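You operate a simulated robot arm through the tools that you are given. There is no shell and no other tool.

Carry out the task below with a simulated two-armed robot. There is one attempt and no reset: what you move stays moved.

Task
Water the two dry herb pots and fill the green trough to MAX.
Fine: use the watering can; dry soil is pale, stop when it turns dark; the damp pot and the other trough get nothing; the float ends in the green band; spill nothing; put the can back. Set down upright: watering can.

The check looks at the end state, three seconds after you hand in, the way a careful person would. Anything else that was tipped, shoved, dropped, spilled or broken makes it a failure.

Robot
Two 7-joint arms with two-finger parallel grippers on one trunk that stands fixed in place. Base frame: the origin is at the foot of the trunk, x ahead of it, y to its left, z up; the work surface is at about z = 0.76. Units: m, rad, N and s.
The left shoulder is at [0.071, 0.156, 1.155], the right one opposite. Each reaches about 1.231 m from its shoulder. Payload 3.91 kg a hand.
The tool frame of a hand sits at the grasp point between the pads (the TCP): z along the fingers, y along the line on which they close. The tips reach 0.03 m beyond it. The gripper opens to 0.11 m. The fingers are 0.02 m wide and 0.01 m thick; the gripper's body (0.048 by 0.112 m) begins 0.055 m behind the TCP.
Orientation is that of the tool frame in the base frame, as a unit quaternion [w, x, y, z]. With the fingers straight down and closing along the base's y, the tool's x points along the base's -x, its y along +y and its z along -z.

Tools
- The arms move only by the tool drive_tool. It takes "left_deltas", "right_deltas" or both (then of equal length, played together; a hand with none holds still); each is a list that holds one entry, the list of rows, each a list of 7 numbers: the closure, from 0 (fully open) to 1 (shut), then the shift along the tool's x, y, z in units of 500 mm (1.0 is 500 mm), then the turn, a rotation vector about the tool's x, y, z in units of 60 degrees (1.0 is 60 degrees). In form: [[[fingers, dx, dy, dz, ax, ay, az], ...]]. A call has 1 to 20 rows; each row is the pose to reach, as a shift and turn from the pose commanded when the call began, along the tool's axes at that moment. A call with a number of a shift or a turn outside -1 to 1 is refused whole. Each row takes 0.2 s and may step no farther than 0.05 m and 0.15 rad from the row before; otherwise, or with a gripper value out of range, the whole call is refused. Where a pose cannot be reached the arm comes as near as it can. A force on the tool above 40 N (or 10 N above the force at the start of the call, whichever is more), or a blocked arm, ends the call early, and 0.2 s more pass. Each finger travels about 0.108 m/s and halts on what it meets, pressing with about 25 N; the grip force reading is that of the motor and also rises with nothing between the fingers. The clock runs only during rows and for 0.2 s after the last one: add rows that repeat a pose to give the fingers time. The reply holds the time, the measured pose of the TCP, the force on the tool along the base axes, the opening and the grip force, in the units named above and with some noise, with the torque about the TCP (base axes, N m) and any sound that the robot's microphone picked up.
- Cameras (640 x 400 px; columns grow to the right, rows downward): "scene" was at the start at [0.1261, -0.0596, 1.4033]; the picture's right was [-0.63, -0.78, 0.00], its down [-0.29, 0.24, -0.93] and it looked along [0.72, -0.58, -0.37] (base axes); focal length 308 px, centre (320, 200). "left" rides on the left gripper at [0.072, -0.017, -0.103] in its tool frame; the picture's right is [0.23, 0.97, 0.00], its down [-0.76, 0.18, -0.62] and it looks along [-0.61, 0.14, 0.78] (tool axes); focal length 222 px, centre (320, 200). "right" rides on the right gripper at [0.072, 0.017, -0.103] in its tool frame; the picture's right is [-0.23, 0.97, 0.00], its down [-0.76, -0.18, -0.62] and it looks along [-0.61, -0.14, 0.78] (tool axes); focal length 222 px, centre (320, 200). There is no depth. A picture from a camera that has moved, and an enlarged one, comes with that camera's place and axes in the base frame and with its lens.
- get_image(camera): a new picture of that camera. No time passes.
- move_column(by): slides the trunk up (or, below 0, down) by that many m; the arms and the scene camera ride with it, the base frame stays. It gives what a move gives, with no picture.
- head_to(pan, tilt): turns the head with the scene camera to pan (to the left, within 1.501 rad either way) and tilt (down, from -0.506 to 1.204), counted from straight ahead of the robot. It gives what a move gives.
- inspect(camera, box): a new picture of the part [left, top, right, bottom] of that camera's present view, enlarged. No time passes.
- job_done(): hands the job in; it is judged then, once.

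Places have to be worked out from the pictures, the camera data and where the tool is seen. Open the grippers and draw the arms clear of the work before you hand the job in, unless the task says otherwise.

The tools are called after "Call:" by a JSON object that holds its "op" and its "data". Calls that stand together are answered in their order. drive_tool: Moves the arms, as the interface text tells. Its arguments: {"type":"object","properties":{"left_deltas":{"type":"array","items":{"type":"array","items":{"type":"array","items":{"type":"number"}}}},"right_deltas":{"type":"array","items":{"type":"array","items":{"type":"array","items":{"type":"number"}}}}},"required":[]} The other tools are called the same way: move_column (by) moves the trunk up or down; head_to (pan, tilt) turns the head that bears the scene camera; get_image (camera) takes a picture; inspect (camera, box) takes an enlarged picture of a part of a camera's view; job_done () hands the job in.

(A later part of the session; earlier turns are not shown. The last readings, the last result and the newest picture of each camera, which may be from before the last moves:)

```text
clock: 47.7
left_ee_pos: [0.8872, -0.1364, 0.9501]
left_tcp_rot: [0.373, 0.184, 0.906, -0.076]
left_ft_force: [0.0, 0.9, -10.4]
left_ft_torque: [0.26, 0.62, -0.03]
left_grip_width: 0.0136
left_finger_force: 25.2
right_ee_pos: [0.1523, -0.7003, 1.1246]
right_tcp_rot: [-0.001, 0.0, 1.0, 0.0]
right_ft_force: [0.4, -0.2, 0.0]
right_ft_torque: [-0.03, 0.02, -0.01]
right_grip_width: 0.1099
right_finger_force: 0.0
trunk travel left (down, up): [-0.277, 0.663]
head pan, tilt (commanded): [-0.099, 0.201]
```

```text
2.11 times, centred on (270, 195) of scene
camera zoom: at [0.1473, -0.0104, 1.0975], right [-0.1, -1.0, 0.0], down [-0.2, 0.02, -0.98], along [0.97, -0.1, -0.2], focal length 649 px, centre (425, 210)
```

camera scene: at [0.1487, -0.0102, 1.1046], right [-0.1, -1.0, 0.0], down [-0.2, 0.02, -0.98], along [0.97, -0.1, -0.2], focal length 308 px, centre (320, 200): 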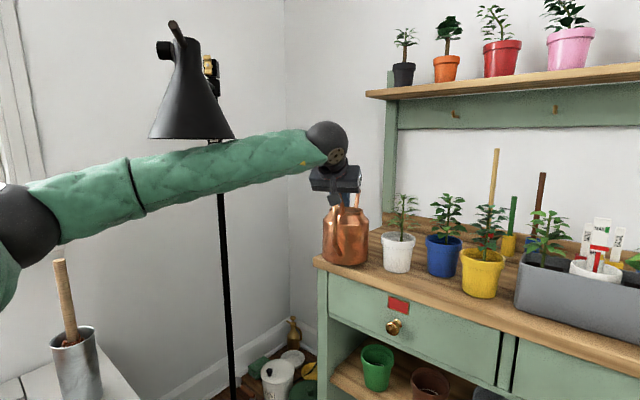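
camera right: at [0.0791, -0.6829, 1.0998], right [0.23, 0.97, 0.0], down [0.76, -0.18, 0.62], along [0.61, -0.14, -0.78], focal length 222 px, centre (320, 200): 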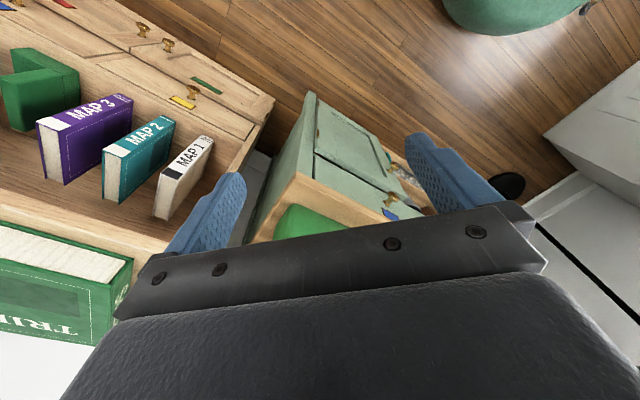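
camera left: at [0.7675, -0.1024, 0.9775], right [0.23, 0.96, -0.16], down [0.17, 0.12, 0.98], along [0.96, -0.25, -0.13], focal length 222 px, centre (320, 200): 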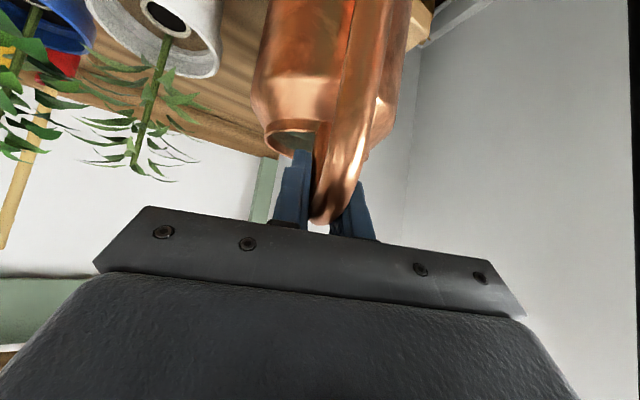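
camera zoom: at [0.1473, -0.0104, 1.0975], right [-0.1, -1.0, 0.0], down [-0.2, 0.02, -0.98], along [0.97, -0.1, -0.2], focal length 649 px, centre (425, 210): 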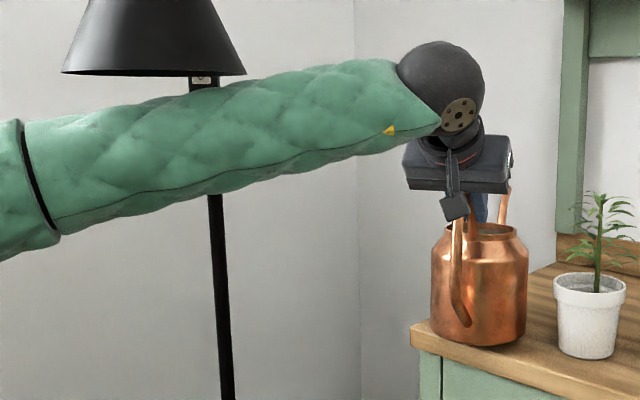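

There is a visible gap (~1.4 cm) above the forearm. I continue the sweep right and back, which takes the forearm out from under the shade.

Call:
{"op": "drive_tool", "data": {"left_deltas": [[[1, 0.02, -0.0136, -0.02, -0.0236, 0, -0.0236], [1, 0.04, -0.027, -0.04, -0.047, 0, -0.047], [1, 0.06, -0.041, -0.06, -0.071, 0, -0.071], [1, 0.08, -0.0546, -0.08, -0.094, 0, -0.094], [1, 0.1006, -0.0682, -0.1006, -0.118, 0, -0.118], [1, 0.118, -0.088, -0.118, -0.134, 0, -0.134], [1, 0.136, -0.107, -0.136, -0.15, 0, -0.15], [1, 0.153, -0.126, -0.153, -0.165, 0, -0.165], [1, 0.171, -0.146, -0.171, -0.181, 0, -0.181], [1, 0.188, -0.165, -0.188, -0.197, 0, -0.197], [1, 0.2058, -0.1848, -0.2058, -0.212, 0, -0.212], [1, 0.2058, -0.1848, -0.2058, -0.212, 0, -0.212]]]}}

Call:
{"op": "get_image", "data": {"camera": "scene"}}

Call:
{"op": "get_image", "data": {"camera": "left"}}

```text
clock: 50.3
left_ee_pos: [0.7163, -0.1639, 0.9509]
left_tcp_rot: [0.38, 0.041, 0.924, -0.016]
left_ft_force: [0.8, -0.1, -10.5]
left_ft_torque: [0.06, 0.64, 0.01]
left_grip_width: 0.0133
left_finger_force: 25.3
right_ee_pos: [0.1518, -0.6988, 1.1223]
right_tcp_rot: [-0.001, 0.0, 1.0, 0.0]
right_ft_force: [-0.8, -0.8, 0.4]
right_ft_torque: [-0.03, 0.01, -0.01]
right_grip_width: 0.1098
right_finger_force: 0.0
trunk travel left (down, up): [-0.277, 0.663]
head pan, tilt (commanded): [-0.099, 0.201]
```

```text
taken
camera scene: at [0.147, -0.0105, 1.0973], right [-0.1, -1.0, 0.0], down [-0.2, 0.02, -0.98], along [0.97, -0.1, -0.2], focal length 308 px, centre (320, 200)
```

scene: 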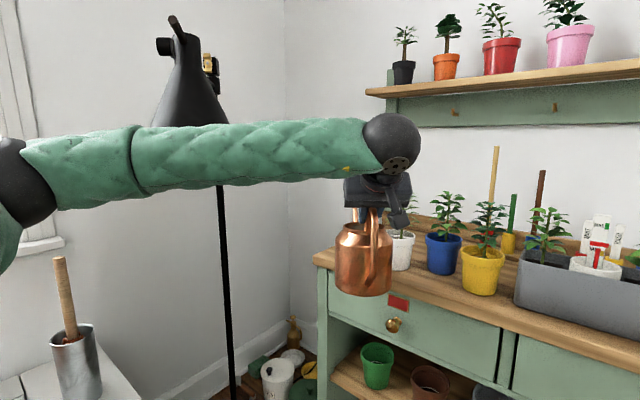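

```text
taken
camera left: at [0.5907, -0.1702, 0.974], right [-0.08, 0.98, -0.16], down [0.12, 0.17, 0.98], along [0.99, 0.06, -0.13], focal length 222 px, centre (320, 200)
```

left: 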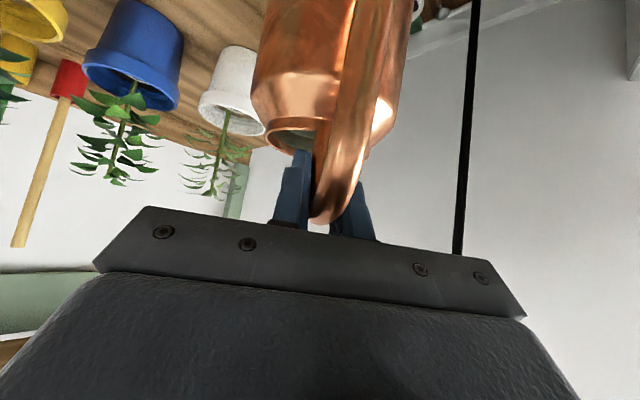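

The can now hangs level in front of the bench, spout pointing roughly +x, grip steady. To keep the elbow under the lamp while pouring, I pull the can farther back from the bench and then lower the trunk.

Call:
{"op": "drive_tool", "data": {"left_deltas": [[[1, 0.02, -0.0165, -0.02, 0, 0, 0], [1, 0.04, -0.033, -0.04, 0, 0, 0], [1, 0.06, -0.05, -0.06, 0, 0, 0], [1, 0.08, -0.066, -0.08, 0, 0, 0], [1, 0.1, -0.083, -0.1, 0, 0, 0], [1, 0.12, -0.1, -0.12, 0, 0, 0], [1, 0.14, -0.116, -0.14, 0, 0, 0], [1, 0.157, -0.1316, -0.157, 0, 0, 0], [1, 0.157, -0.1316, -0.157, 0, 0, 0]]]}}

Call:
{"op": "get_image", "data": {"camera": "scene"}}

```text
clock: 52.3
left_ee_pos: [0.601, -0.2195, 0.9513]
left_tcp_rot: [0.38, 0.041, 0.924, -0.015]
left_ft_force: [0.7, -0.1, -12.1]
left_ft_torque: [0.06, 0.65, -0.05]
left_grip_width: 0.0134
left_finger_force: 25.1
right_ee_pos: [0.1528, -0.6995, 1.1239]
right_tcp_rot: [-0.001, 0.0, 1.0, -0.001]
right_ft_force: [0.2, -0.5, 0.0]
right_ft_torque: [0.04, 0.01, -0.02]
right_grip_width: 0.1099
right_finger_force: 0.1
trunk travel left (down, up): [-0.277, 0.663]
head pan, tilt (commanded): [-0.099, 0.201]
```

```text
taken
camera scene: at [0.1468, -0.0105, 1.0973], right [-0.1, -1.0, 0.0], down [-0.2, 0.02, -0.98], along [0.97, -0.1, -0.2], focal length 308 px, centre (320, 200)
```

scene: 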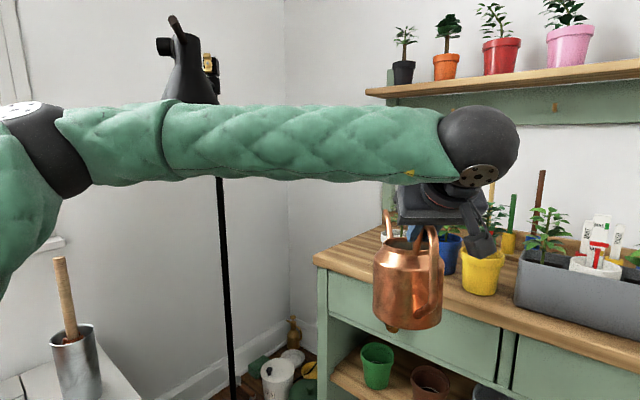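

Grip remains steady. I retreat another 6 cm so the spout tip stays well away from the white pot, then lower the trunk 13 cm.

Call:
{"op": "drive_tool", "data": {"left_deltas": [[[1, 0.02, -0.012, -0.02, 0, 0, 0], [1, 0.04, -0.024, -0.04, 0, 0, 0], [1, 0.06, -0.036, -0.06, 0, 0, 0], [1, 0.082, -0.05, -0.082, 0, 0, 0], [1, 0.082, -0.05, -0.082, 0, 0, 0]]]}}

Call:
{"op": "move_column", "data": {"by": -0.13}}

Call:
{"op": "get_image", "data": {"camera": "scene"}}

Call:
{"op": "get_image", "data": {"camera": "left"}}

```text
clock: 53.5
left_ee_pos: [0.5396, -0.2398, 0.951]
left_tcp_rot: [0.381, 0.04, 0.924, -0.014]
left_ft_force: [0.1, 0.5, -10.5]
left_ft_torque: [0.01, 0.63, -0.03]
left_grip_width: 0.0137
left_finger_force: 24.9
right_ee_pos: [0.1519, -0.7003, 1.1254]
right_tcp_rot: [-0.001, -0.001, 1.0, -0.001]
right_ft_force: [0.4, 0.1, 0.0]
right_ft_torque: [-0.01, 0.02, -0.04]
right_grip_width: 0.11
right_finger_force: 0.0
trunk travel left (down, up): [-0.277, 0.663]
head pan, tilt (commanded): [-0.099, 0.201]
```

```text
clock: 55.1
left_ee_pos: [0.5404, -0.2404, 0.8213]
left_tcp_rot: [0.381, 0.041, 0.924, -0.016]
left_ft_force: [0.3, -0.3, -11.6]
left_ft_torque: [0.03, 0.61, -0.03]
left_grip_width: 0.0132
left_finger_force: 25.0
right_ee_pos: [0.1513, -0.6992, 0.9948]
right_tcp_rot: [-0.001, 0.0, 1.0, 0.0]
right_ft_force: [0.4, -0.8, 0.1]
right_ft_torque: [0.04, 0.0, 0.02]
right_grip_width: 0.1099
right_finger_force: 0.1
trunk travel left (down, up): [-0.147, 0.793]
head pan, tilt (commanded): [-0.099, 0.201]
```

```text
taken
camera scene: at [0.1465, -0.0105, 0.9675], right [-0.1, -1.0, 0.0], down [-0.2, 0.02, -0.98], along [0.97, -0.1, -0.2], focal length 308 px, centre (320, 200)
```

scene: 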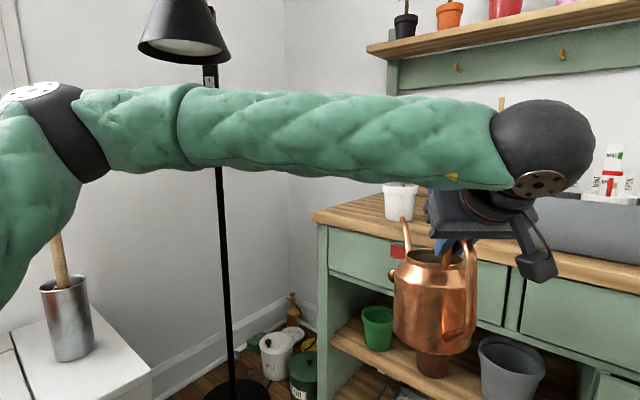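

```text
taken
camera left: at [0.415, -0.2455, 0.8432], right [-0.08, 0.98, -0.16], down [0.12, 0.17, 0.98], along [0.99, 0.06, -0.13], focal length 222 px, centre (320, 200)
```

left: 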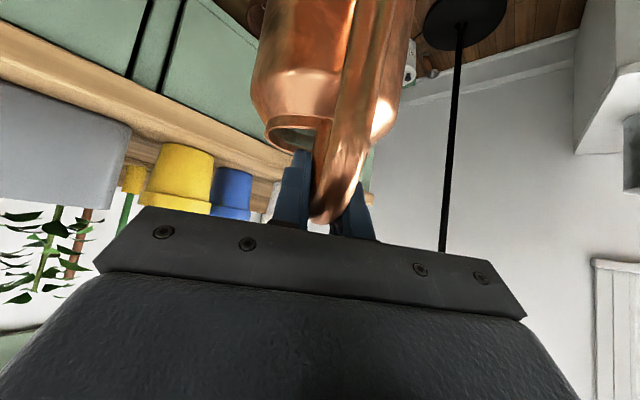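

Elbow stays a bit high; I lower the trunk another 10 cm to keep it safely beneath the shade, and check the can interior for its water level.

Call:
{"op": "move_column", "data": {"by": -0.1}}

Call:
{"op": "inspect", "data": {"camera": "scene", "box": [360, 180, 520, 360]}}

Call:
{"op": "inspect", "data": {"camera": "left", "box": [240, 90, 400, 230]}}

```text
clock: 56.4
left_ee_pos: [0.5405, -0.2401, 0.7207]
left_tcp_rot: [0.38, 0.041, 0.924, -0.015]
left_ft_force: [-0.2, 0.5, -10.8]
left_ft_torque: [0.1, 0.71, 0.01]
left_grip_width: 0.0137
left_finger_force: 24.9
right_ee_pos: [0.1522, -0.6997, 0.894]
right_tcp_rot: [-0.002, 0.002, 1.0, 0.0]
right_ft_force: [-0.8, 0.0, 0.6]
right_ft_torque: [-0.01, 0.01, 0.0]
right_grip_width: 0.1096
right_finger_force: 0.1
trunk travel left (down, up): [-0.047, 0.893]
head pan, tilt (commanded): [-0.099, 0.201]
```

```text
2.22 times, centred on (440, 270) of scene
camera zoom: at [0.1464, -0.0105, 0.8675], right [-0.1, -0.99, 0.0], down [-0.2, 0.02, -0.98], along [0.97, -0.1, -0.2], focal length 685 px, centre (53, 44)
```

zoom: 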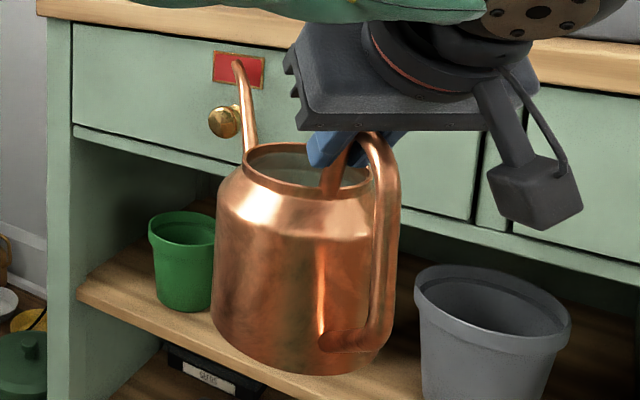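

```text
2.86 times, centred on (320, 160) of left
camera zoom: at [0.4149, -0.2455, 0.7431], right [-0.08, 0.98, -0.16], down [0.12, 0.17, 0.98], along [0.99, 0.06, -0.13], focal length 635 px, centre (320, 314)
```

zoom: 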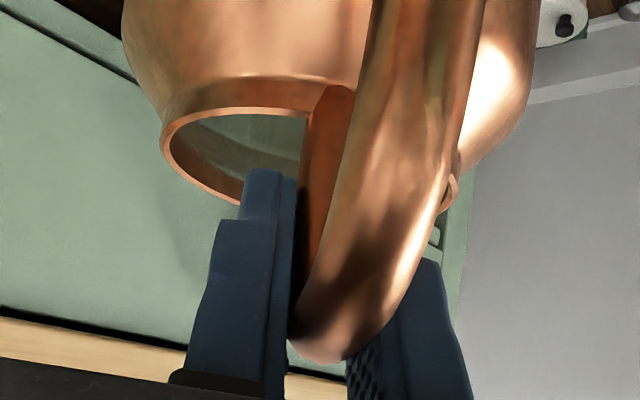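

The can hangs nearly plumb, and I estimate the water at roughly 9 cm depth, so pouring should begin near 23° of tilt. I bring the right hand up and over, as an eye looking left-forward onto the white and yellow pots.

Call:
{"op": "drive_tool", "data": {"right_deltas": [[[0, 0, 0, -0.095, 0, 0, 0], [0, 0, 0, -0.19, 0, 0, 0], [0, -0.02, 0.01, -0.28, 0, 0, 0], [0, -0.09, 0.045, -0.33, 0, 0, -0.075], [0, -0.17, 0.085, -0.35, 0, 0, -0.15], [0, -0.25, 0.125, -0.36, 0, 0, -0.225], [0, -0.33, 0.165, -0.37, 0, 0, -0.3], [0, -0.41, 0.205, -0.38, 0, 0, -0.375], [0, -0.49, 0.245, -0.38, 0, 0, -0.45], [0, -0.57, 0.285, -0.38, 0, 0, -0.525], [0, -0.65, 0.325, -0.38, 0, 0, -0.6], [0, -0.73, 0.365, -0.38, 0, 0, -0.675], [0, -0.796, 0.4, -0.38, 0, 0, -0.75], [0, -0.796, 0.4, -0.38, 0, 0, -0.75]]]}}

Call:
{"op": "get_image", "data": {"camera": "right"}}

Call:
{"op": "get_image", "data": {"camera": "scene"}}

```text
clock: 59.4
left_ee_pos: [0.5406, -0.2399, 0.7203]
left_tcp_rot: [0.38, 0.042, 0.924, -0.016]
left_ft_force: [-0.2, 0.0, -10.0]
left_ft_torque: [0.06, 0.64, -0.02]
left_grip_width: 0.0133
left_finger_force: 24.7
right_ee_pos: [0.5493, -0.502, 1.0812]
right_tcp_rot: [-0.001, -0.383, 0.924, 0.001]
right_ft_force: [-0.7, 0.7, -1.0]
right_ft_torque: [-0.01, 0.0, -0.01]
right_grip_width: 0.11
right_finger_force: 0.1
right hand out of reach, approached as far as the arm can: row 2, 3, 4, 5, 6, 7
trunk travel left (down, up): [-0.047, 0.893]
head pan, tilt (commanded): [-0.099, 0.201]
```

```text
taken
camera right: at [0.4856, -0.5412, 1.1844], right [-0.53, 0.85, 0.0], down [0.66, 0.41, 0.62], along [0.53, 0.33, -0.78], focal length 222 px, centre (320, 200)
```

right: 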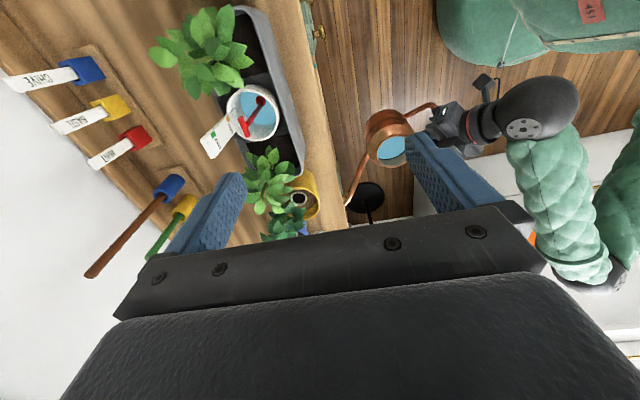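

```text
taken
camera scene: at [0.1468, -0.0104, 0.8673], right [-0.1, -1.0, 0.0], down [-0.2, 0.02, -0.98], along [0.97, -0.1, -0.2], focal length 308 px, centre (320, 200)
```

scene: 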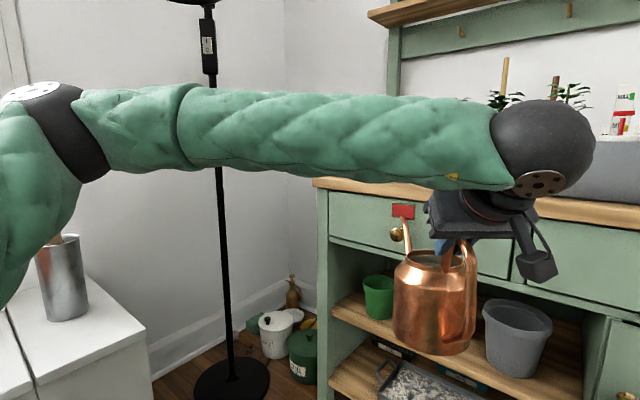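

The right camera now sees the can, its water and the yellow pot. I pitch the right hand up about 25° to bring the white and blue pots into view.

Call:
{"op": "drive_tool", "data": {"right_deltas": [[[0, 0, 0, 0, 0, -0.12, 0], [0, 0, 0, 0, 0, -0.24, 0], [0, 0, 0, 0, 0, -0.36, 0], [0, 0, 0, 0, 0, -0.45, 0], [0, 0, 0, 0, 0, -0.45, 0]]]}}

Call:
{"op": "get_image", "data": {"camera": "right"}}

Call:
{"op": "inspect", "data": {"camera": "right", "box": [220, 60, 460, 210]}}

```text
clock: 60.6
left_ee_pos: [0.5406, -0.2409, 0.7191]
left_tcp_rot: [0.38, 0.042, 0.924, -0.016]
left_ft_force: [-0.1, 0.6, -10.4]
left_ft_torque: [0.06, 0.62, 0.0]
left_grip_width: 0.0132
left_finger_force: 24.7
right_ee_pos: [0.5504, -0.5005, 1.0835]
right_tcp_rot: [0.215, -0.372, 0.898, 0.09]
right_ft_force: [0.0, 0.4, 0.1]
right_ft_torque: [0.04, 0.0, -0.01]
right_grip_width: 0.1102
right_finger_force: 0.1
trunk travel left (down, up): [-0.047, 0.893]
head pan, tilt (commanded): [-0.099, 0.201]
```

```text
taken
camera right: at [0.459, -0.5676, 1.142], right [-0.54, 0.83, 0.1], down [0.41, 0.15, 0.9], along [0.73, 0.53, -0.42], focal length 222 px, centre (320, 200)
```

right: 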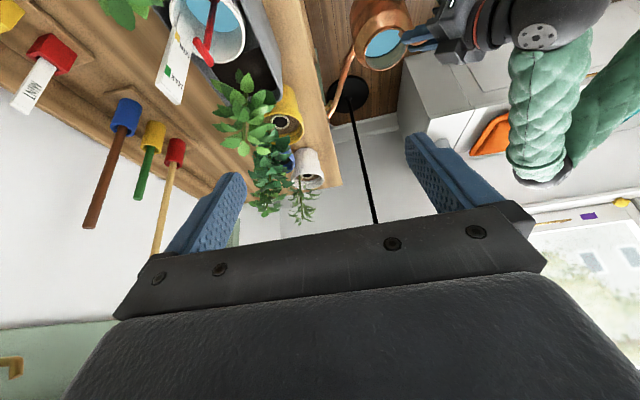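

```text
2.67 times, centred on (340, 135) of right
camera zoom: at [0.459, -0.5676, 1.142], right [-0.54, 0.83, 0.1], down [0.41, 0.15, 0.9], along [0.73, 0.53, -0.42], focal length 592 px, centre (267, 373)
```

zoom: 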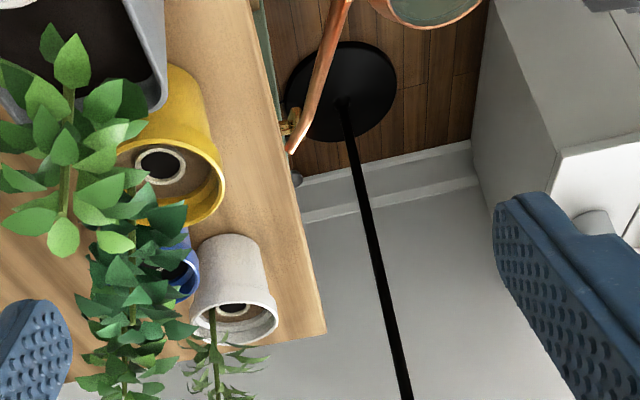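

The right camera shows white and yellow soils pale with clear rings, blue dark. The spout tip is now just under the bench-top edge, so I first pull back 7 cm and then rise 27 cm.

Call:
{"op": "drive_tool", "data": {"left_deltas": [[[1, 0.033, 0, -0.033, 0, 0, 0], [1, 0.066, 0, -0.066, 0, 0, 0], [1, 0.099, 0, -0.099, 0, 0, 0], [1, 0.0608, 0, -0.1372, 0, 0, 0], [1, 0.0226, 0, -0.1754, 0, 0, 0], [1, -0.0155, 0, -0.2135, 0, 0, 0], [1, -0.0537, 0, -0.2517, 0, 0, 0], [1, -0.0919, 0, -0.2899, 0, 0, 0], [1, -0.1301, 0, -0.3281, 0, 0, 0], [1, -0.1683, 0, -0.3663, 0, 0, 0], [1, -0.2064, 0, -0.4044, 0, 0, 0], [1, -0.2446, 0, -0.4426, 0, 0, 0], [1, -0.2828, 0, -0.4808, 0, 0, 0], [1, -0.2828, 0, -0.4808, 0, 0, 0]]]}}

Call:
{"op": "get_image", "data": {"camera": "scene"}}

Call:
{"op": "get_image", "data": {"camera": "right"}}

```text
clock: 63.6
left_ee_pos: [0.4721, -0.2352, 0.9916]
left_tcp_rot: [0.38, 0.042, 0.924, -0.017]
left_ft_force: [0.3, -0.3, -11.6]
left_ft_torque: [0.06, 0.59, -0.01]
left_grip_width: 0.0139
left_finger_force: 24.9
right_ee_pos: [0.5504, -0.4996, 1.083]
right_tcp_rot: [0.216, -0.372, 0.898, 0.089]
right_ft_force: [0.3, -0.5, -0.2]
right_ft_torque: [-0.01, 0.02, -0.01]
right_grip_width: 0.11
right_finger_force: 0.1
trunk travel left (down, up): [-0.047, 0.893]
head pan, tilt (commanded): [-0.099, 0.201]
```

```text
taken
camera scene: at [0.1466, -0.0106, 0.8673], right [-0.1, -1.0, 0.0], down [-0.2, 0.02, -0.98], along [0.97, -0.1, -0.2], focal length 308 px, centre (320, 200)
```

scene: 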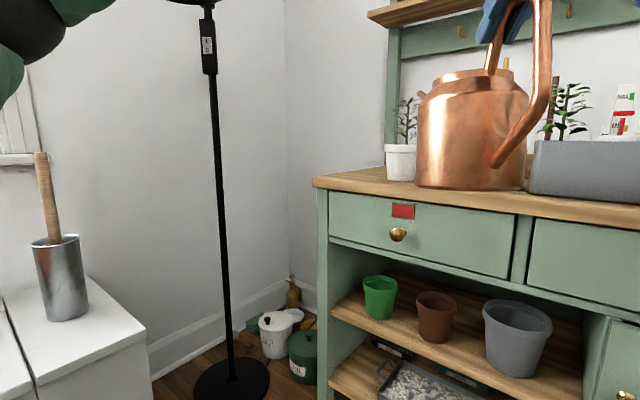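

```text
taken
camera right: at [0.4591, -0.5675, 1.142], right [-0.54, 0.83, 0.1], down [0.41, 0.15, 0.9], along [0.73, 0.53, -0.42], focal length 222 px, centre (320, 200)
```

right: 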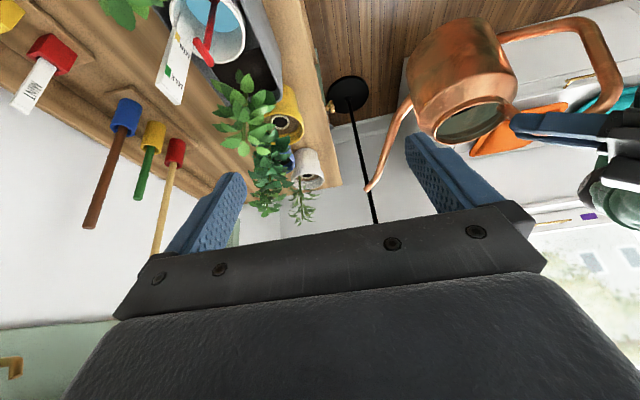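

The elbow is well clear of the lamp. I advance toward the white pot and tilt 15° (still below the pouring angle), stopping with the spout tip ~7 cm short of the ring.

Call:
{"op": "drive_tool", "data": {"left_deltas": [[[1, -0.0225, -0.0044, 0.0225, 0, 0.036, 0], [1, -0.045, -0.0087, 0.045, 0, 0.071, 0], [1, -0.0675, -0.0131, 0.0675, 0, 0.107, 0], [1, -0.09, -0.0175, 0.09, 0, 0.143, 0], [1, -0.1125, -0.0219, 0.1125, 0, 0.179, 0], [1, -0.135, -0.0262, 0.135, 0, 0.214, 0], [1, -0.1575, -0.0306, 0.1575, 0, 0.25, 0], [1, -0.1575, -0.0306, 0.1575, 0, 0.25, 0]]]}}

Call:
{"op": "get_image", "data": {"camera": "right"}}

Call:
{"op": "inspect", "data": {"camera": "right", "box": [230, 80, 430, 220]}}

Call:
{"op": "get_image", "data": {"camera": "scene"}}

```text
clock: 65.4
left_ee_pos: [0.5817, -0.2611, 0.9895]
left_tcp_rot: [0.257, 0.043, 0.965, -0.01]
left_ft_force: [0.4, 1.4, -10.9]
left_ft_torque: [0.02, 0.16, -0.02]
left_grip_width: 0.0132
left_finger_force: 25.4
right_ee_pos: [0.55, -0.5004, 1.0838]
right_tcp_rot: [0.215, -0.372, 0.898, 0.09]
right_ft_force: [0.6, 0.2, 0.2]
right_ft_torque: [-0.05, 0.0, -0.02]
right_grip_width: 0.1101
right_finger_force: 0.1
trunk travel left (down, up): [-0.047, 0.893]
head pan, tilt (commanded): [-0.099, 0.201]
```

```text
taken
camera right: at [0.4592, -0.5675, 1.142], right [-0.54, 0.83, 0.1], down [0.41, 0.15, 0.9], along [0.73, 0.53, -0.42], focal length 222 px, centre (320, 200)
```

right: 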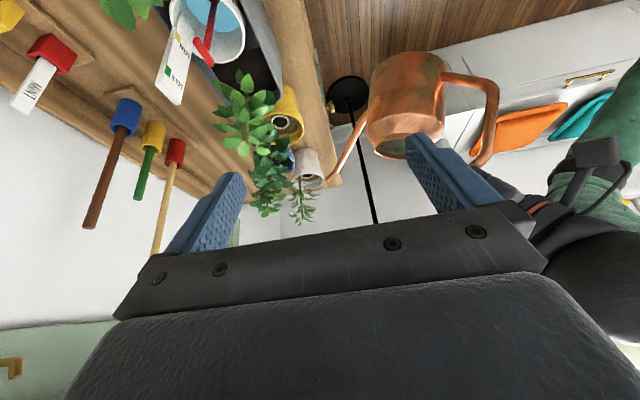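

```text
2.86 times, centred on (330, 150) of right
camera zoom: at [0.4592, -0.5675, 1.142], right [-0.54, 0.83, 0.1], down [0.41, 0.15, 0.9], along [0.73, 0.53, -0.42], focal length 635 px, centre (291, 343)
```

zoom: 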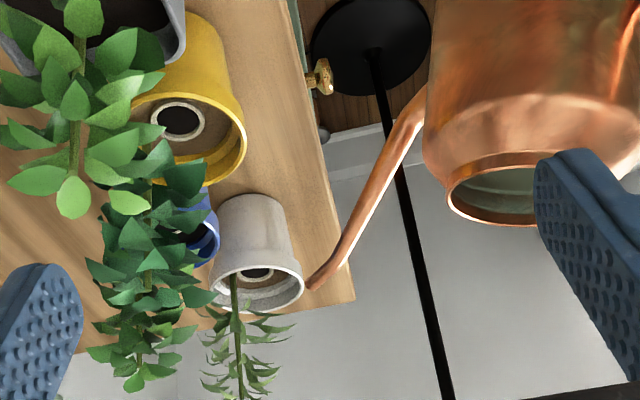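

```text
taken
camera scene: at [0.1467, -0.0106, 0.8673], right [-0.1, -1.0, 0.0], down [-0.2, 0.02, -0.98], along [0.97, -0.1, -0.2], focal length 308 px, centre (320, 200)
```

scene: 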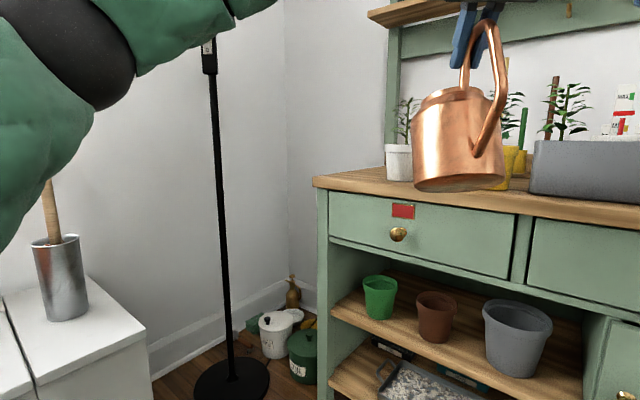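

Measured from this view, the spout tip is at about [0.816, -0.281, 0.881]; the can sits ~8° more nose-down than the hand, so it is near 23° of tilt with nothing flowing yet. I ease the tilt back 3° while bringing the tip over the white pot's ring.

Call:
{"op": "drive_tool", "data": {"left_deltas": [[[1, -0.01, 0, 0.01, 0, -0.025, 0], [1, -0.028, 0, 0.028, 0, -0.05, 0], [1, -0.047, 0.001, 0.047, 0, -0.05, 0], [1, -0.066, 0.001, 0.066, 0, -0.05, 0], [1, -0.085, 0.001, 0.085, 0, -0.05, 0], [1, -0.102, 0.002, 0.101, 0, -0.05, 0], [1, -0.1116, 0.002, 0.1106, 0, -0.05, 0], [1, -0.1116, 0.002, 0.1106, 0, -0.05, 0]]]}}

Call:
{"op": "inspect", "data": {"camera": "right", "box": [230, 80, 430, 220]}}

Call:
{"op": "inspect", "data": {"camera": "scene", "box": [330, 60, 530, 220]}}

```text
clock: 67.2
left_ee_pos: [0.657, -0.2667, 0.97]
left_tcp_rot: [0.283, 0.042, 0.958, -0.012]
left_ft_force: [-4.4, 0.2, -2.2]
left_ft_torque: [-0.06, -0.85, 0.02]
left_grip_width: 0.0132
left_finger_force: 24.7
right_ee_pos: [0.5501, -0.5005, 1.0848]
right_tcp_rot: [0.215, -0.372, 0.898, 0.089]
right_ft_force: [-0.4, 0.3, 0.3]
right_ft_torque: [0.02, 0.0, 0.02]
right_grip_width: 0.1101
right_finger_force: 0.0
trunk travel left (down, up): [-0.047, 0.893]
head pan, tilt (commanded): [-0.099, 0.201]
```

```text
2.86 times, centred on (330, 150) of right
camera zoom: at [0.4582, -0.5673, 1.1426], right [-0.54, 0.83, 0.1], down [0.41, 0.15, 0.9], along [0.73, 0.53, -0.42], focal length 635 px, centre (291, 343)
```

zoom: 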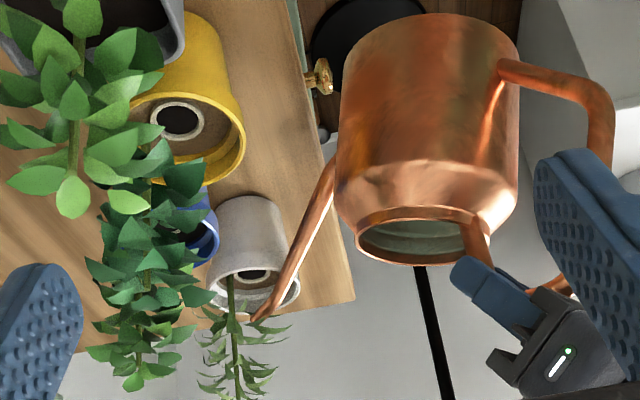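

```text
2.50 times, centred on (430, 140) of scene
camera zoom: at [0.146, -0.0104, 0.8676], right [-0.1, -0.99, 0.0], down [-0.2, 0.02, -0.98], along [0.98, -0.1, -0.2], focal length 771 px, centre (45, 350)
```

zoom: 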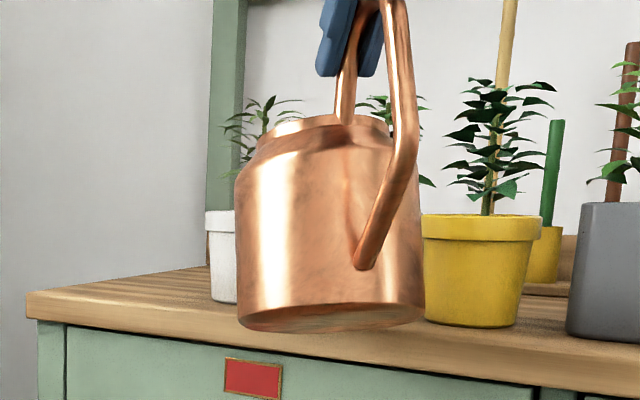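

The force readings jumped (≈9 N upward, 4 N back): the spout is resting on the white pot's near rim, which is higher than I judged. The pot hasn't moved; I lift straight up 2 cm right away.

Call:
{"op": "drive_tool", "data": {"left_deltas": [[[1, -0.0073, 0, -0.0112, 0, 0, 0], [1, -0.0146, 0, -0.0223, 0, 0, 0], [1, -0.0218, 0, -0.0335, 0, 0, 0], [1, -0.0218, 0, -0.0335, 0, 0, 0]]]}}

Call:
{"op": "inspect", "data": {"camera": "right", "box": [230, 80, 430, 220]}}

Call:
{"op": "get_image", "data": {"camera": "scene"}}

```text
clock: 68.2
left_ee_pos: [0.658, -0.2655, 0.9893]
left_tcp_rot: [0.282, 0.042, 0.958, -0.011]
left_ft_force: [0.3, 0.3, -11.2]
left_ft_torque: [0.01, 0.33, -0.01]
left_grip_width: 0.0136
left_finger_force: 25.4
right_ee_pos: [0.5506, -0.5001, 1.0824]
right_tcp_rot: [0.215, -0.371, 0.899, 0.09]
right_ft_force: [0.1, 0.4, 0.1]
right_ft_torque: [0.0, -0.02, 0.05]
right_grip_width: 0.1101
right_finger_force: 0.0
trunk travel left (down, up): [-0.047, 0.893]
head pan, tilt (commanded): [-0.099, 0.201]
```

```text
2.86 times, centred on (330, 150) of right
camera zoom: at [0.4593, -0.5676, 1.1419], right [-0.54, 0.83, 0.1], down [0.41, 0.15, 0.9], along [0.73, 0.53, -0.42], focal length 635 px, centre (291, 343)
```

zoom: 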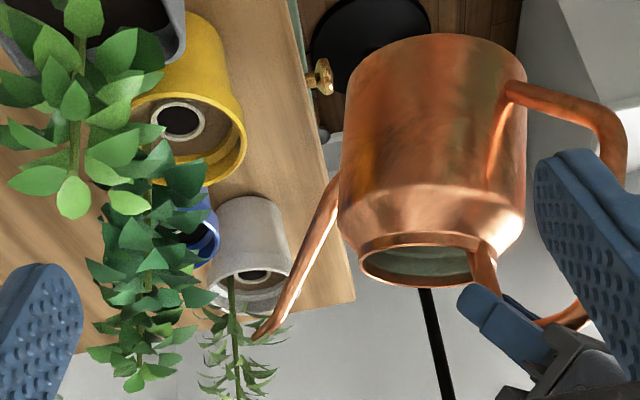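

```text
taken
camera scene: at [0.1467, -0.0106, 0.8673], right [-0.1, -1.0, 0.0], down [-0.2, 0.02, -0.98], along [0.97, -0.1, -0.2], focal length 308 px, centre (320, 200)
```

scene: 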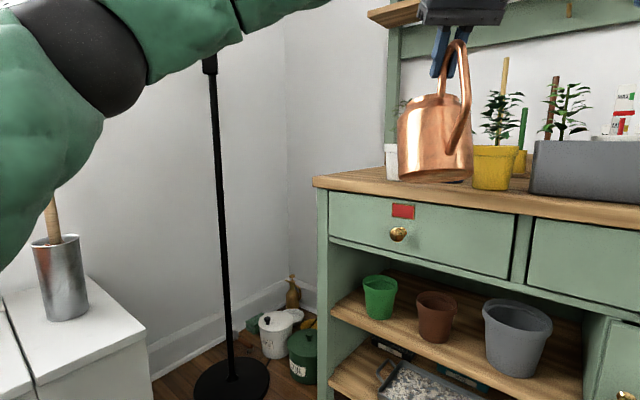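

Clear again and the pot is undisturbed. The tip is now at ≈[0.899, -0.286, 0.893] over the ring at [0.887, -0.288, 0.833]. I draw the tip back 2 cm and raise the tilt 4°, keeping the tip fixed, then look for flow.

Call:
{"op": "drive_tool", "data": {"left_deltas": [[[1, 0.008, 0, -0.005, 0, 0, 0], [1, 0.0075, -0.0007, -0.015, 0, 0.033, 0], [1, 0.0056, -0.0014, -0.0256, 0, 0.0667, 0], [1, 0.0056, -0.0014, -0.0256, 0, 0.0667, 0]]]}}

Call:
{"op": "inspect", "data": {"camera": "right", "box": [270, 120, 370, 200]}}

```text
clock: 69.2
left_ee_pos: [0.6472, -0.2665, 0.9992]
left_tcp_rot: [0.247, 0.043, 0.968, -0.009]
left_ft_force: [-0.6, 1.0, -10.8]
left_ft_torque: [0.0, 0.17, 0.0]
left_grip_width: 0.0135
left_finger_force: 25.1
right_ee_pos: [0.5499, -0.5014, 1.0838]
right_tcp_rot: [0.216, -0.372, 0.898, 0.089]
right_ft_force: [0.3, -1.7, 0.2]
right_ft_torque: [-0.03, 0.03, -0.01]
right_grip_width: 0.11
right_finger_force: 0.1
trunk travel left (down, up): [-0.047, 0.893]
head pan, tilt (commanded): [-0.099, 0.201]
```

```text
5.00 times, centred on (320, 160) of right
camera zoom: at [0.4592, -0.5675, 1.142], right [-0.54, 0.83, 0.1], down [0.41, 0.15, 0.9], along [0.73, 0.53, -0.42], focal length 1111 px, centre (320, 400)
```

zoom: 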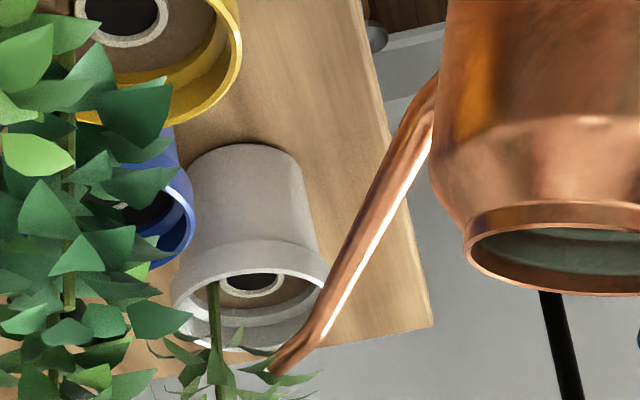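

No flow yet at a can tilt of ~23°. I add 3° more, holding the tip in place.

Call:
{"op": "drive_tool", "data": {"left_deltas": [[[1, -0.011, 0, -0.0076, 0, 0.025, 0], [1, -0.022, 0, -0.0152, 0, 0.05, 0], [1, -0.022, 0, -0.0152, 0, 0.05, 0]]]}}

Call:
{"op": "inspect", "data": {"camera": "right", "box": [270, 120, 370, 200]}}

```text
clock: 70.0
left_ee_pos: [0.6533, -0.2657, 1.0108]
left_tcp_rot: [0.222, 0.043, 0.974, -0.008]
left_ft_force: [0.7, 0.1, -10.7]
left_ft_torque: [-0.03, 0.11, 0.0]
left_grip_width: 0.0133
left_finger_force: 25.2
right_ee_pos: [0.5492, -0.5009, 1.0833]
right_tcp_rot: [0.216, -0.371, 0.899, 0.09]
right_ft_force: [-0.1, 0.4, -0.4]
right_ft_torque: [0.02, 0.04, 0.0]
right_grip_width: 0.11
right_finger_force: 0.1
trunk travel left (down, up): [-0.047, 0.893]
head pan, tilt (commanded): [-0.099, 0.201]
```

```text
5.00 times, centred on (320, 160) of right
camera zoom: at [0.4593, -0.5675, 1.142], right [-0.54, 0.83, 0.1], down [0.41, 0.15, 0.9], along [0.73, 0.53, -0.42], focal length 1111 px, centre (320, 400)
```

zoom: 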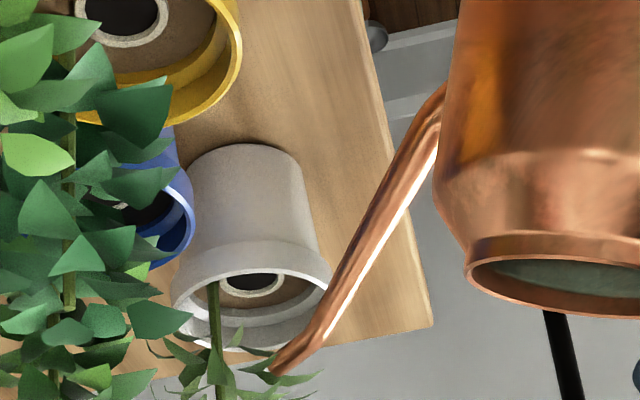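

Still dry; another 3°.

Call:
{"op": "drive_tool", "data": {"left_deltas": [[[1, -0.011, 0, -0.0076, 0, 0.025, 0], [1, -0.022, 0, -0.0152, 0, 0.05, 0], [1, -0.022, 0, -0.0152, 0, 0.05, 0]]]}}

Call:
{"op": "inspect", "data": {"camera": "right", "box": [270, 120, 370, 200]}}

```text
clock: 70.8
left_ee_pos: [0.6602, -0.2667, 1.0231]
left_tcp_rot: [0.197, 0.043, 0.979, -0.007]
left_ft_force: [-0.5, -0.8, -11.3]
left_ft_torque: [0.05, 0.03, -0.01]
left_grip_width: 0.0132
left_finger_force: 25.4
right_ee_pos: [0.5506, -0.5009, 1.0829]
right_tcp_rot: [0.215, -0.372, 0.898, 0.09]
right_ft_force: [-0.6, -0.5, -0.4]
right_ft_torque: [0.02, 0.03, 0.0]
right_grip_width: 0.1101
right_finger_force: 0.0
trunk travel left (down, up): [-0.047, 0.893]
head pan, tilt (commanded): [-0.099, 0.201]
```

```text
5.00 times, centred on (320, 160) of right
camera zoom: at [0.4593, -0.5676, 1.142], right [-0.54, 0.83, 0.1], down [0.41, 0.15, 0.9], along [0.73, 0.53, -0.42], focal length 1111 px, centre (320, 400)
```

zoom: 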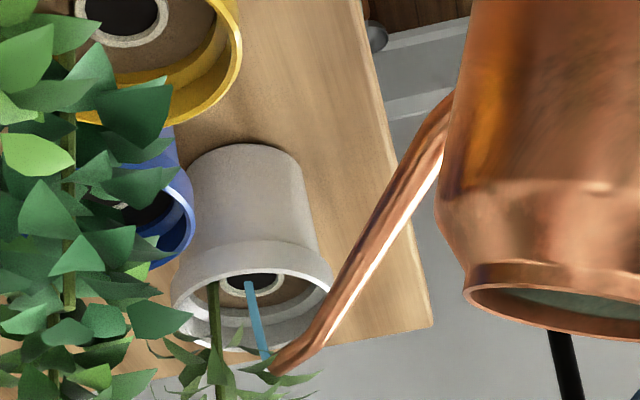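

A blue stream now runs from the spout straight into the white pot's ring. I hold still for a second and look again.

Call:
{"op": "drive_tool", "data": {"left_deltas": [[[1, 0, 0, 0, 0, 0, 0], [1, 0, 0, 0, 0, 0, 0], [1, 0, 0, 0, 0, 0, 0], [1, 0, 0, 0, 0, 0, 0]]]}}

Call:
{"op": "inspect", "data": {"camera": "right", "box": [270, 120, 370, 200]}}

```text
clock: 71.8
left_ee_pos: [0.6614, -0.267, 1.0233]
left_tcp_rot: [0.196, 0.044, 0.98, -0.007]
left_ft_force: [-0.5, 0.6, -9.9]
left_ft_torque: [0.04, -0.03, -0.01]
left_grip_width: 0.0135
left_finger_force: 24.7
right_ee_pos: [0.5497, -0.5015, 1.0849]
right_tcp_rot: [0.215, -0.372, 0.899, 0.09]
right_ft_force: [-0.6, 0.6, -0.4]
right_ft_torque: [0.01, 0.02, 0.0]
right_grip_width: 0.1102
right_finger_force: 0.1
trunk travel left (down, up): [-0.047, 0.893]
head pan, tilt (commanded): [-0.099, 0.201]
```

```text
5.00 times, centred on (320, 160) of right
camera zoom: at [0.4593, -0.5676, 1.142], right [-0.54, 0.83, 0.1], down [0.41, 0.15, 0.9], along [0.73, 0.53, -0.42], focal length 1111 px, centre (320, 400)
```

zoom: 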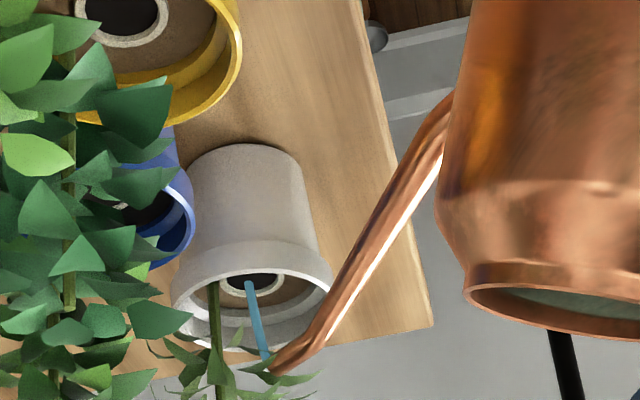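

Stream still lands in the ring; soil still pale. I keep pouring about a second at a time.

Call:
{"op": "drive_tool", "data": {"left_deltas": [[[1, 0, 0, 0, 0, 0, 0], [1, 0, 0, 0, 0, 0, 0], [1, 0, 0, 0, 0, 0, 0], [1, 0, 0, 0, 0, 0, 0], [1, 0, 0, 0, 0, 0, 0]]]}}

Call:
{"op": "inspect", "data": {"camera": "right", "box": [270, 120, 370, 200]}}

```text
clock: 73.0
left_ee_pos: [0.6611, -0.2679, 1.0214]
left_tcp_rot: [0.196, 0.043, 0.98, -0.007]
left_ft_force: [-0.3, -0.8, -10.1]
left_ft_torque: [0.01, 0.03, 0.0]
left_grip_width: 0.0135
left_finger_force: 25.3
right_ee_pos: [0.55, -0.5007, 1.0841]
right_tcp_rot: [0.215, -0.371, 0.899, 0.089]
right_ft_force: [0.7, 0.4, 0.5]
right_ft_torque: [-0.04, 0.02, 0.0]
right_grip_width: 0.11
right_finger_force: 0.1
trunk travel left (down, up): [-0.047, 0.893]
head pan, tilt (commanded): [-0.099, 0.201]
```

```text
5.00 times, centred on (320, 160) of right
camera zoom: at [0.4593, -0.5676, 1.142], right [-0.54, 0.83, 0.1], down [0.41, 0.15, 0.9], along [0.73, 0.53, -0.42], focal length 1111 px, centre (320, 400)
```

zoom: 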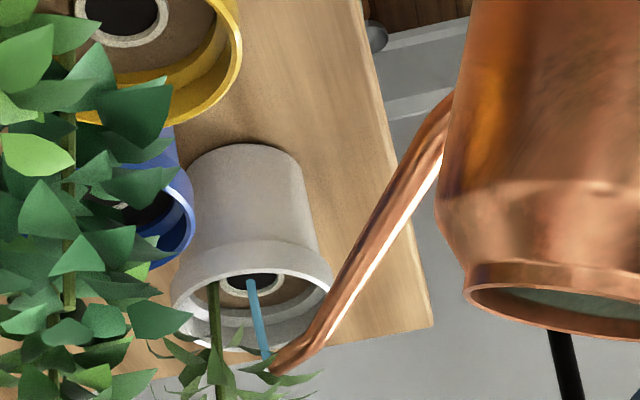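

Still flowing, soil still pale. I continue with a slightly greater tilt (+1°), tip held in place.

Call:
{"op": "drive_tool", "data": {"left_deltas": [[[1, -0.0073, 0, -0.005, 0, 0.0167, 0], [1, -0.0073, 0, -0.005, 0, 0.0167, 0], [1, -0.0073, 0, -0.005, 0, 0.0167, 0], [1, -0.0073, 0, -0.005, 0, 0.0167, 0], [1, -0.0073, 0, -0.005, 0, 0.0167, 0]]]}}

Call:
{"op": "inspect", "data": {"camera": "right", "box": [270, 120, 370, 200]}}

```text
clock: 74.2
left_ee_pos: [0.6632, -0.2676, 1.0266]
left_tcp_rot: [0.188, 0.044, 0.981, -0.007]
left_ft_force: [-0.4, -0.4, -10.6]
left_ft_torque: [0.01, -0.02, -0.04]
left_grip_width: 0.0136
left_finger_force: 24.9
right_ee_pos: [0.5507, -0.5003, 1.0837]
right_tcp_rot: [0.216, -0.372, 0.898, 0.091]
right_ft_force: [-0.3, -0.1, 0.3]
right_ft_torque: [-0.02, 0.03, 0.02]
right_grip_width: 0.1101
right_finger_force: 0.2
trunk travel left (down, up): [-0.047, 0.893]
head pan, tilt (commanded): [-0.099, 0.201]
```

```text
5.00 times, centred on (320, 160) of right
camera zoom: at [0.4593, -0.5675, 1.142], right [-0.54, 0.83, 0.1], down [0.41, 0.15, 0.9], along [0.73, 0.53, -0.42], focal length 1111 px, centre (320, 400)
```

zoom: 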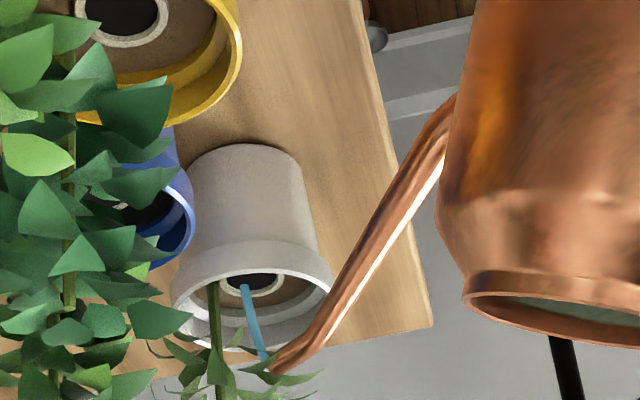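

The stream lands within the ring; soil still pale. Another second at this tilt.

Call:
{"op": "drive_tool", "data": {"left_deltas": [[[1, 0, 0, 0, 0, 0, 0], [1, 0, 0, 0, 0, 0, 0], [1, 0, 0, 0, 0, 0, 0], [1, 0, 0, 0, 0, 0, 0], [1, 0, 0, 0, 0, 0, 0]]]}}

Call:
{"op": "inspect", "data": {"camera": "right", "box": [270, 120, 370, 200]}}

```text
clock: 75.4
left_ee_pos: [0.6619, -0.2673, 1.0259]
left_tcp_rot: [0.188, 0.044, 0.981, -0.007]
left_ft_force: [0.8, 0.3, -10.2]
left_ft_torque: [-0.05, -0.03, -0.06]
left_grip_width: 0.0135
left_finger_force: 24.8
right_ee_pos: [0.5502, -0.501, 1.084]
right_tcp_rot: [0.215, -0.372, 0.898, 0.09]
right_ft_force: [0.2, -0.3, 0.1]
right_ft_torque: [0.02, -0.01, 0.02]
right_grip_width: 0.1099
right_finger_force: 0.0
trunk travel left (down, up): [-0.047, 0.893]
head pan, tilt (commanded): [-0.099, 0.201]
```

```text
5.00 times, centred on (320, 160) of right
camera zoom: at [0.4592, -0.5676, 1.142], right [-0.54, 0.83, 0.1], down [0.41, 0.15, 0.9], along [0.73, 0.53, -0.42], focal length 1111 px, centre (320, 400)
```

zoom: 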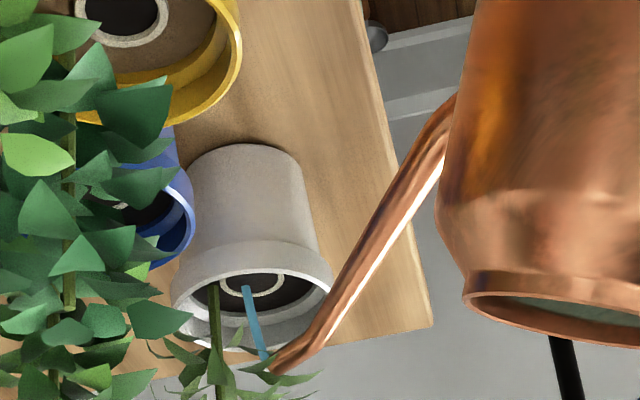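

The white pot's soil has turned dark. I tilt back 8° at once, keeping the tip over the pot.

Call:
{"op": "drive_tool", "data": {"left_deltas": [[[1, 0.0213, 0, 0.0076, 0, -0.0667, 0], [1, 0.0426, 0, 0.0152, 0, -0.1333, 0], [1, 0.0426, 0, 0.0152, 0, -0.1333, 0]]]}}

Call:
{"op": "inspect", "data": {"camera": "right", "box": [270, 120, 370, 200]}}

```text
clock: 76.2
left_ee_pos: [0.6462, -0.2652, 1.0121]
left_tcp_rot: [0.258, 0.043, 0.965, -0.01]
left_ft_force: [0.0, 0.1, -10.2]
left_ft_torque: [0.0, 0.19, 0.02]
left_grip_width: 0.0131
left_finger_force: 25.4
right_ee_pos: [0.5504, -0.5006, 1.0829]
right_tcp_rot: [0.215, -0.371, 0.899, 0.091]
right_ft_force: [-0.4, -0.1, 0.2]
right_ft_torque: [0.0, 0.01, -0.02]
right_grip_width: 0.1102
right_finger_force: 0.1
trunk travel left (down, up): [-0.047, 0.893]
head pan, tilt (commanded): [-0.099, 0.201]
```

```text
5.00 times, centred on (320, 160) of right
camera zoom: at [0.4592, -0.5676, 1.142], right [-0.54, 0.83, 0.1], down [0.41, 0.15, 0.9], along [0.73, 0.53, -0.42], focal length 1111 px, centre (320, 400)
```

zoom: 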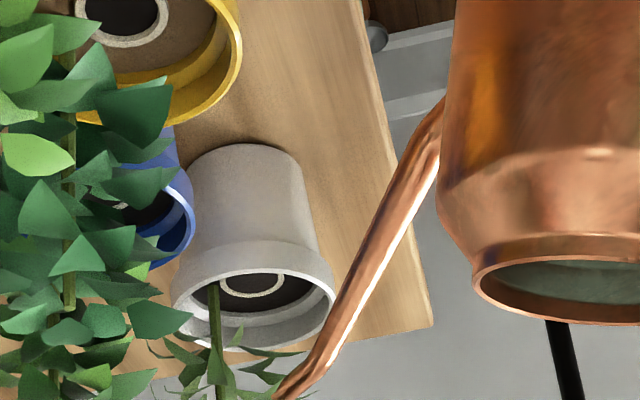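

White pot done: stream stopped, soil dark, no drips outside. Now I back the can off the white pot and at the same time slide the right-hand camera along the bench to get the same view of the yellow pot.

Call:
{"op": "drive_tool", "data": {"left_deltas": [[[1, 0.0255, 0, -0.0224, 0, 0, 0], [1, 0.051, 0, -0.0449, 0, 0, 0], [1, 0.0766, 0, -0.0673, 0, 0, 0], [1, 0.1021, 0, -0.0897, 0, 0, 0], [1, 0.1277, 0, -0.1122, 0, 0, 0], [1, 0.1532, 0, -0.1346, 0, 0, 0], [1, 0.1532, 0, -0.1346, 0, 0, 0]]], "right_deltas": [[[0, 0.0593, 0, -0.0302, 0, 0, 0], [0, 0.1187, 0, -0.0605, 0, 0, 0], [0, 0.178, 0, -0.0907, 0, 0, 0], [0, 0.2373, 0, -0.1209, 0, 0, 0], [0, 0.2967, 0, -0.1512, 0, 0, 0], [0, 0.356, 0, -0.1814, 0, 0, 0], [0, 0.356, 0, -0.1814, 0, 0, 0]]]}}

Call:
{"op": "get_image", "data": {"camera": "right"}}

Call:
{"op": "get_image", "data": {"camera": "scene"}}

```text
clock: 77.8
left_ee_pos: [0.5461, -0.2565, 1.0334]
left_tcp_rot: [0.256, 0.042, 0.966, -0.01]
left_ft_force: [-0.1, -1.1, -10.9]
left_ft_torque: [0.02, 0.21, 0.03]
left_grip_width: 0.0136
left_finger_force: 25.3
right_ee_pos: [0.4101, -0.6401, 1.0826]
right_tcp_rot: [0.215, -0.371, 0.899, 0.09]
right_ft_force: [0.4, -0.1, -1.2]
right_ft_torque: [0.02, 0.0, -0.02]
right_grip_width: 0.1101
right_finger_force: 0.0
trunk travel left (down, up): [-0.047, 0.893]
head pan, tilt (commanded): [-0.099, 0.201]
```

```text
taken
camera right: at [0.3192, -0.7072, 1.1417], right [-0.54, 0.83, 0.1], down [0.41, 0.15, 0.9], along [0.73, 0.53, -0.42], focal length 222 px, centre (320, 200)
```

right: 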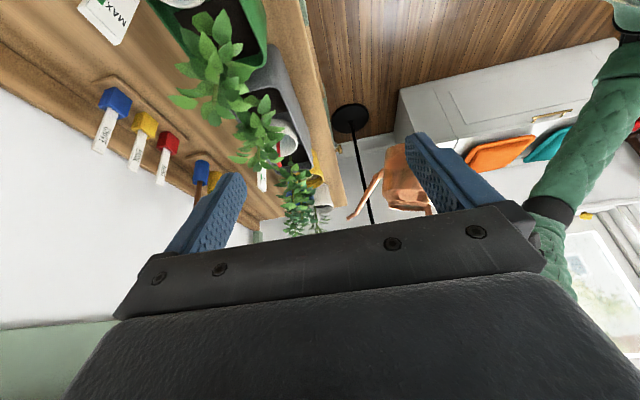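

```text
taken
camera scene: at [0.1466, -0.0108, 0.8673], right [-0.1, -1.0, 0.0], down [-0.2, 0.02, -0.98], along [0.97, -0.1, -0.2], focal length 308 px, centre (320, 200)
```

scene: 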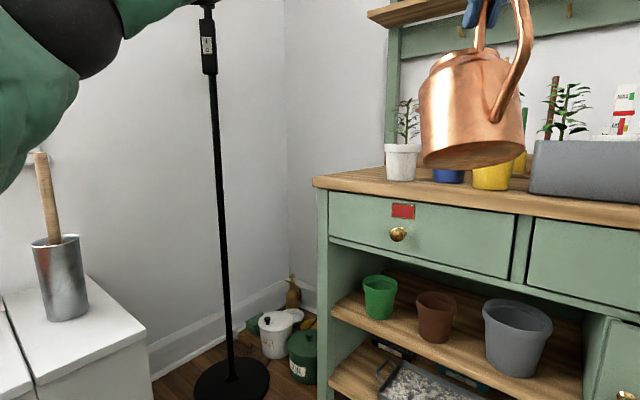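

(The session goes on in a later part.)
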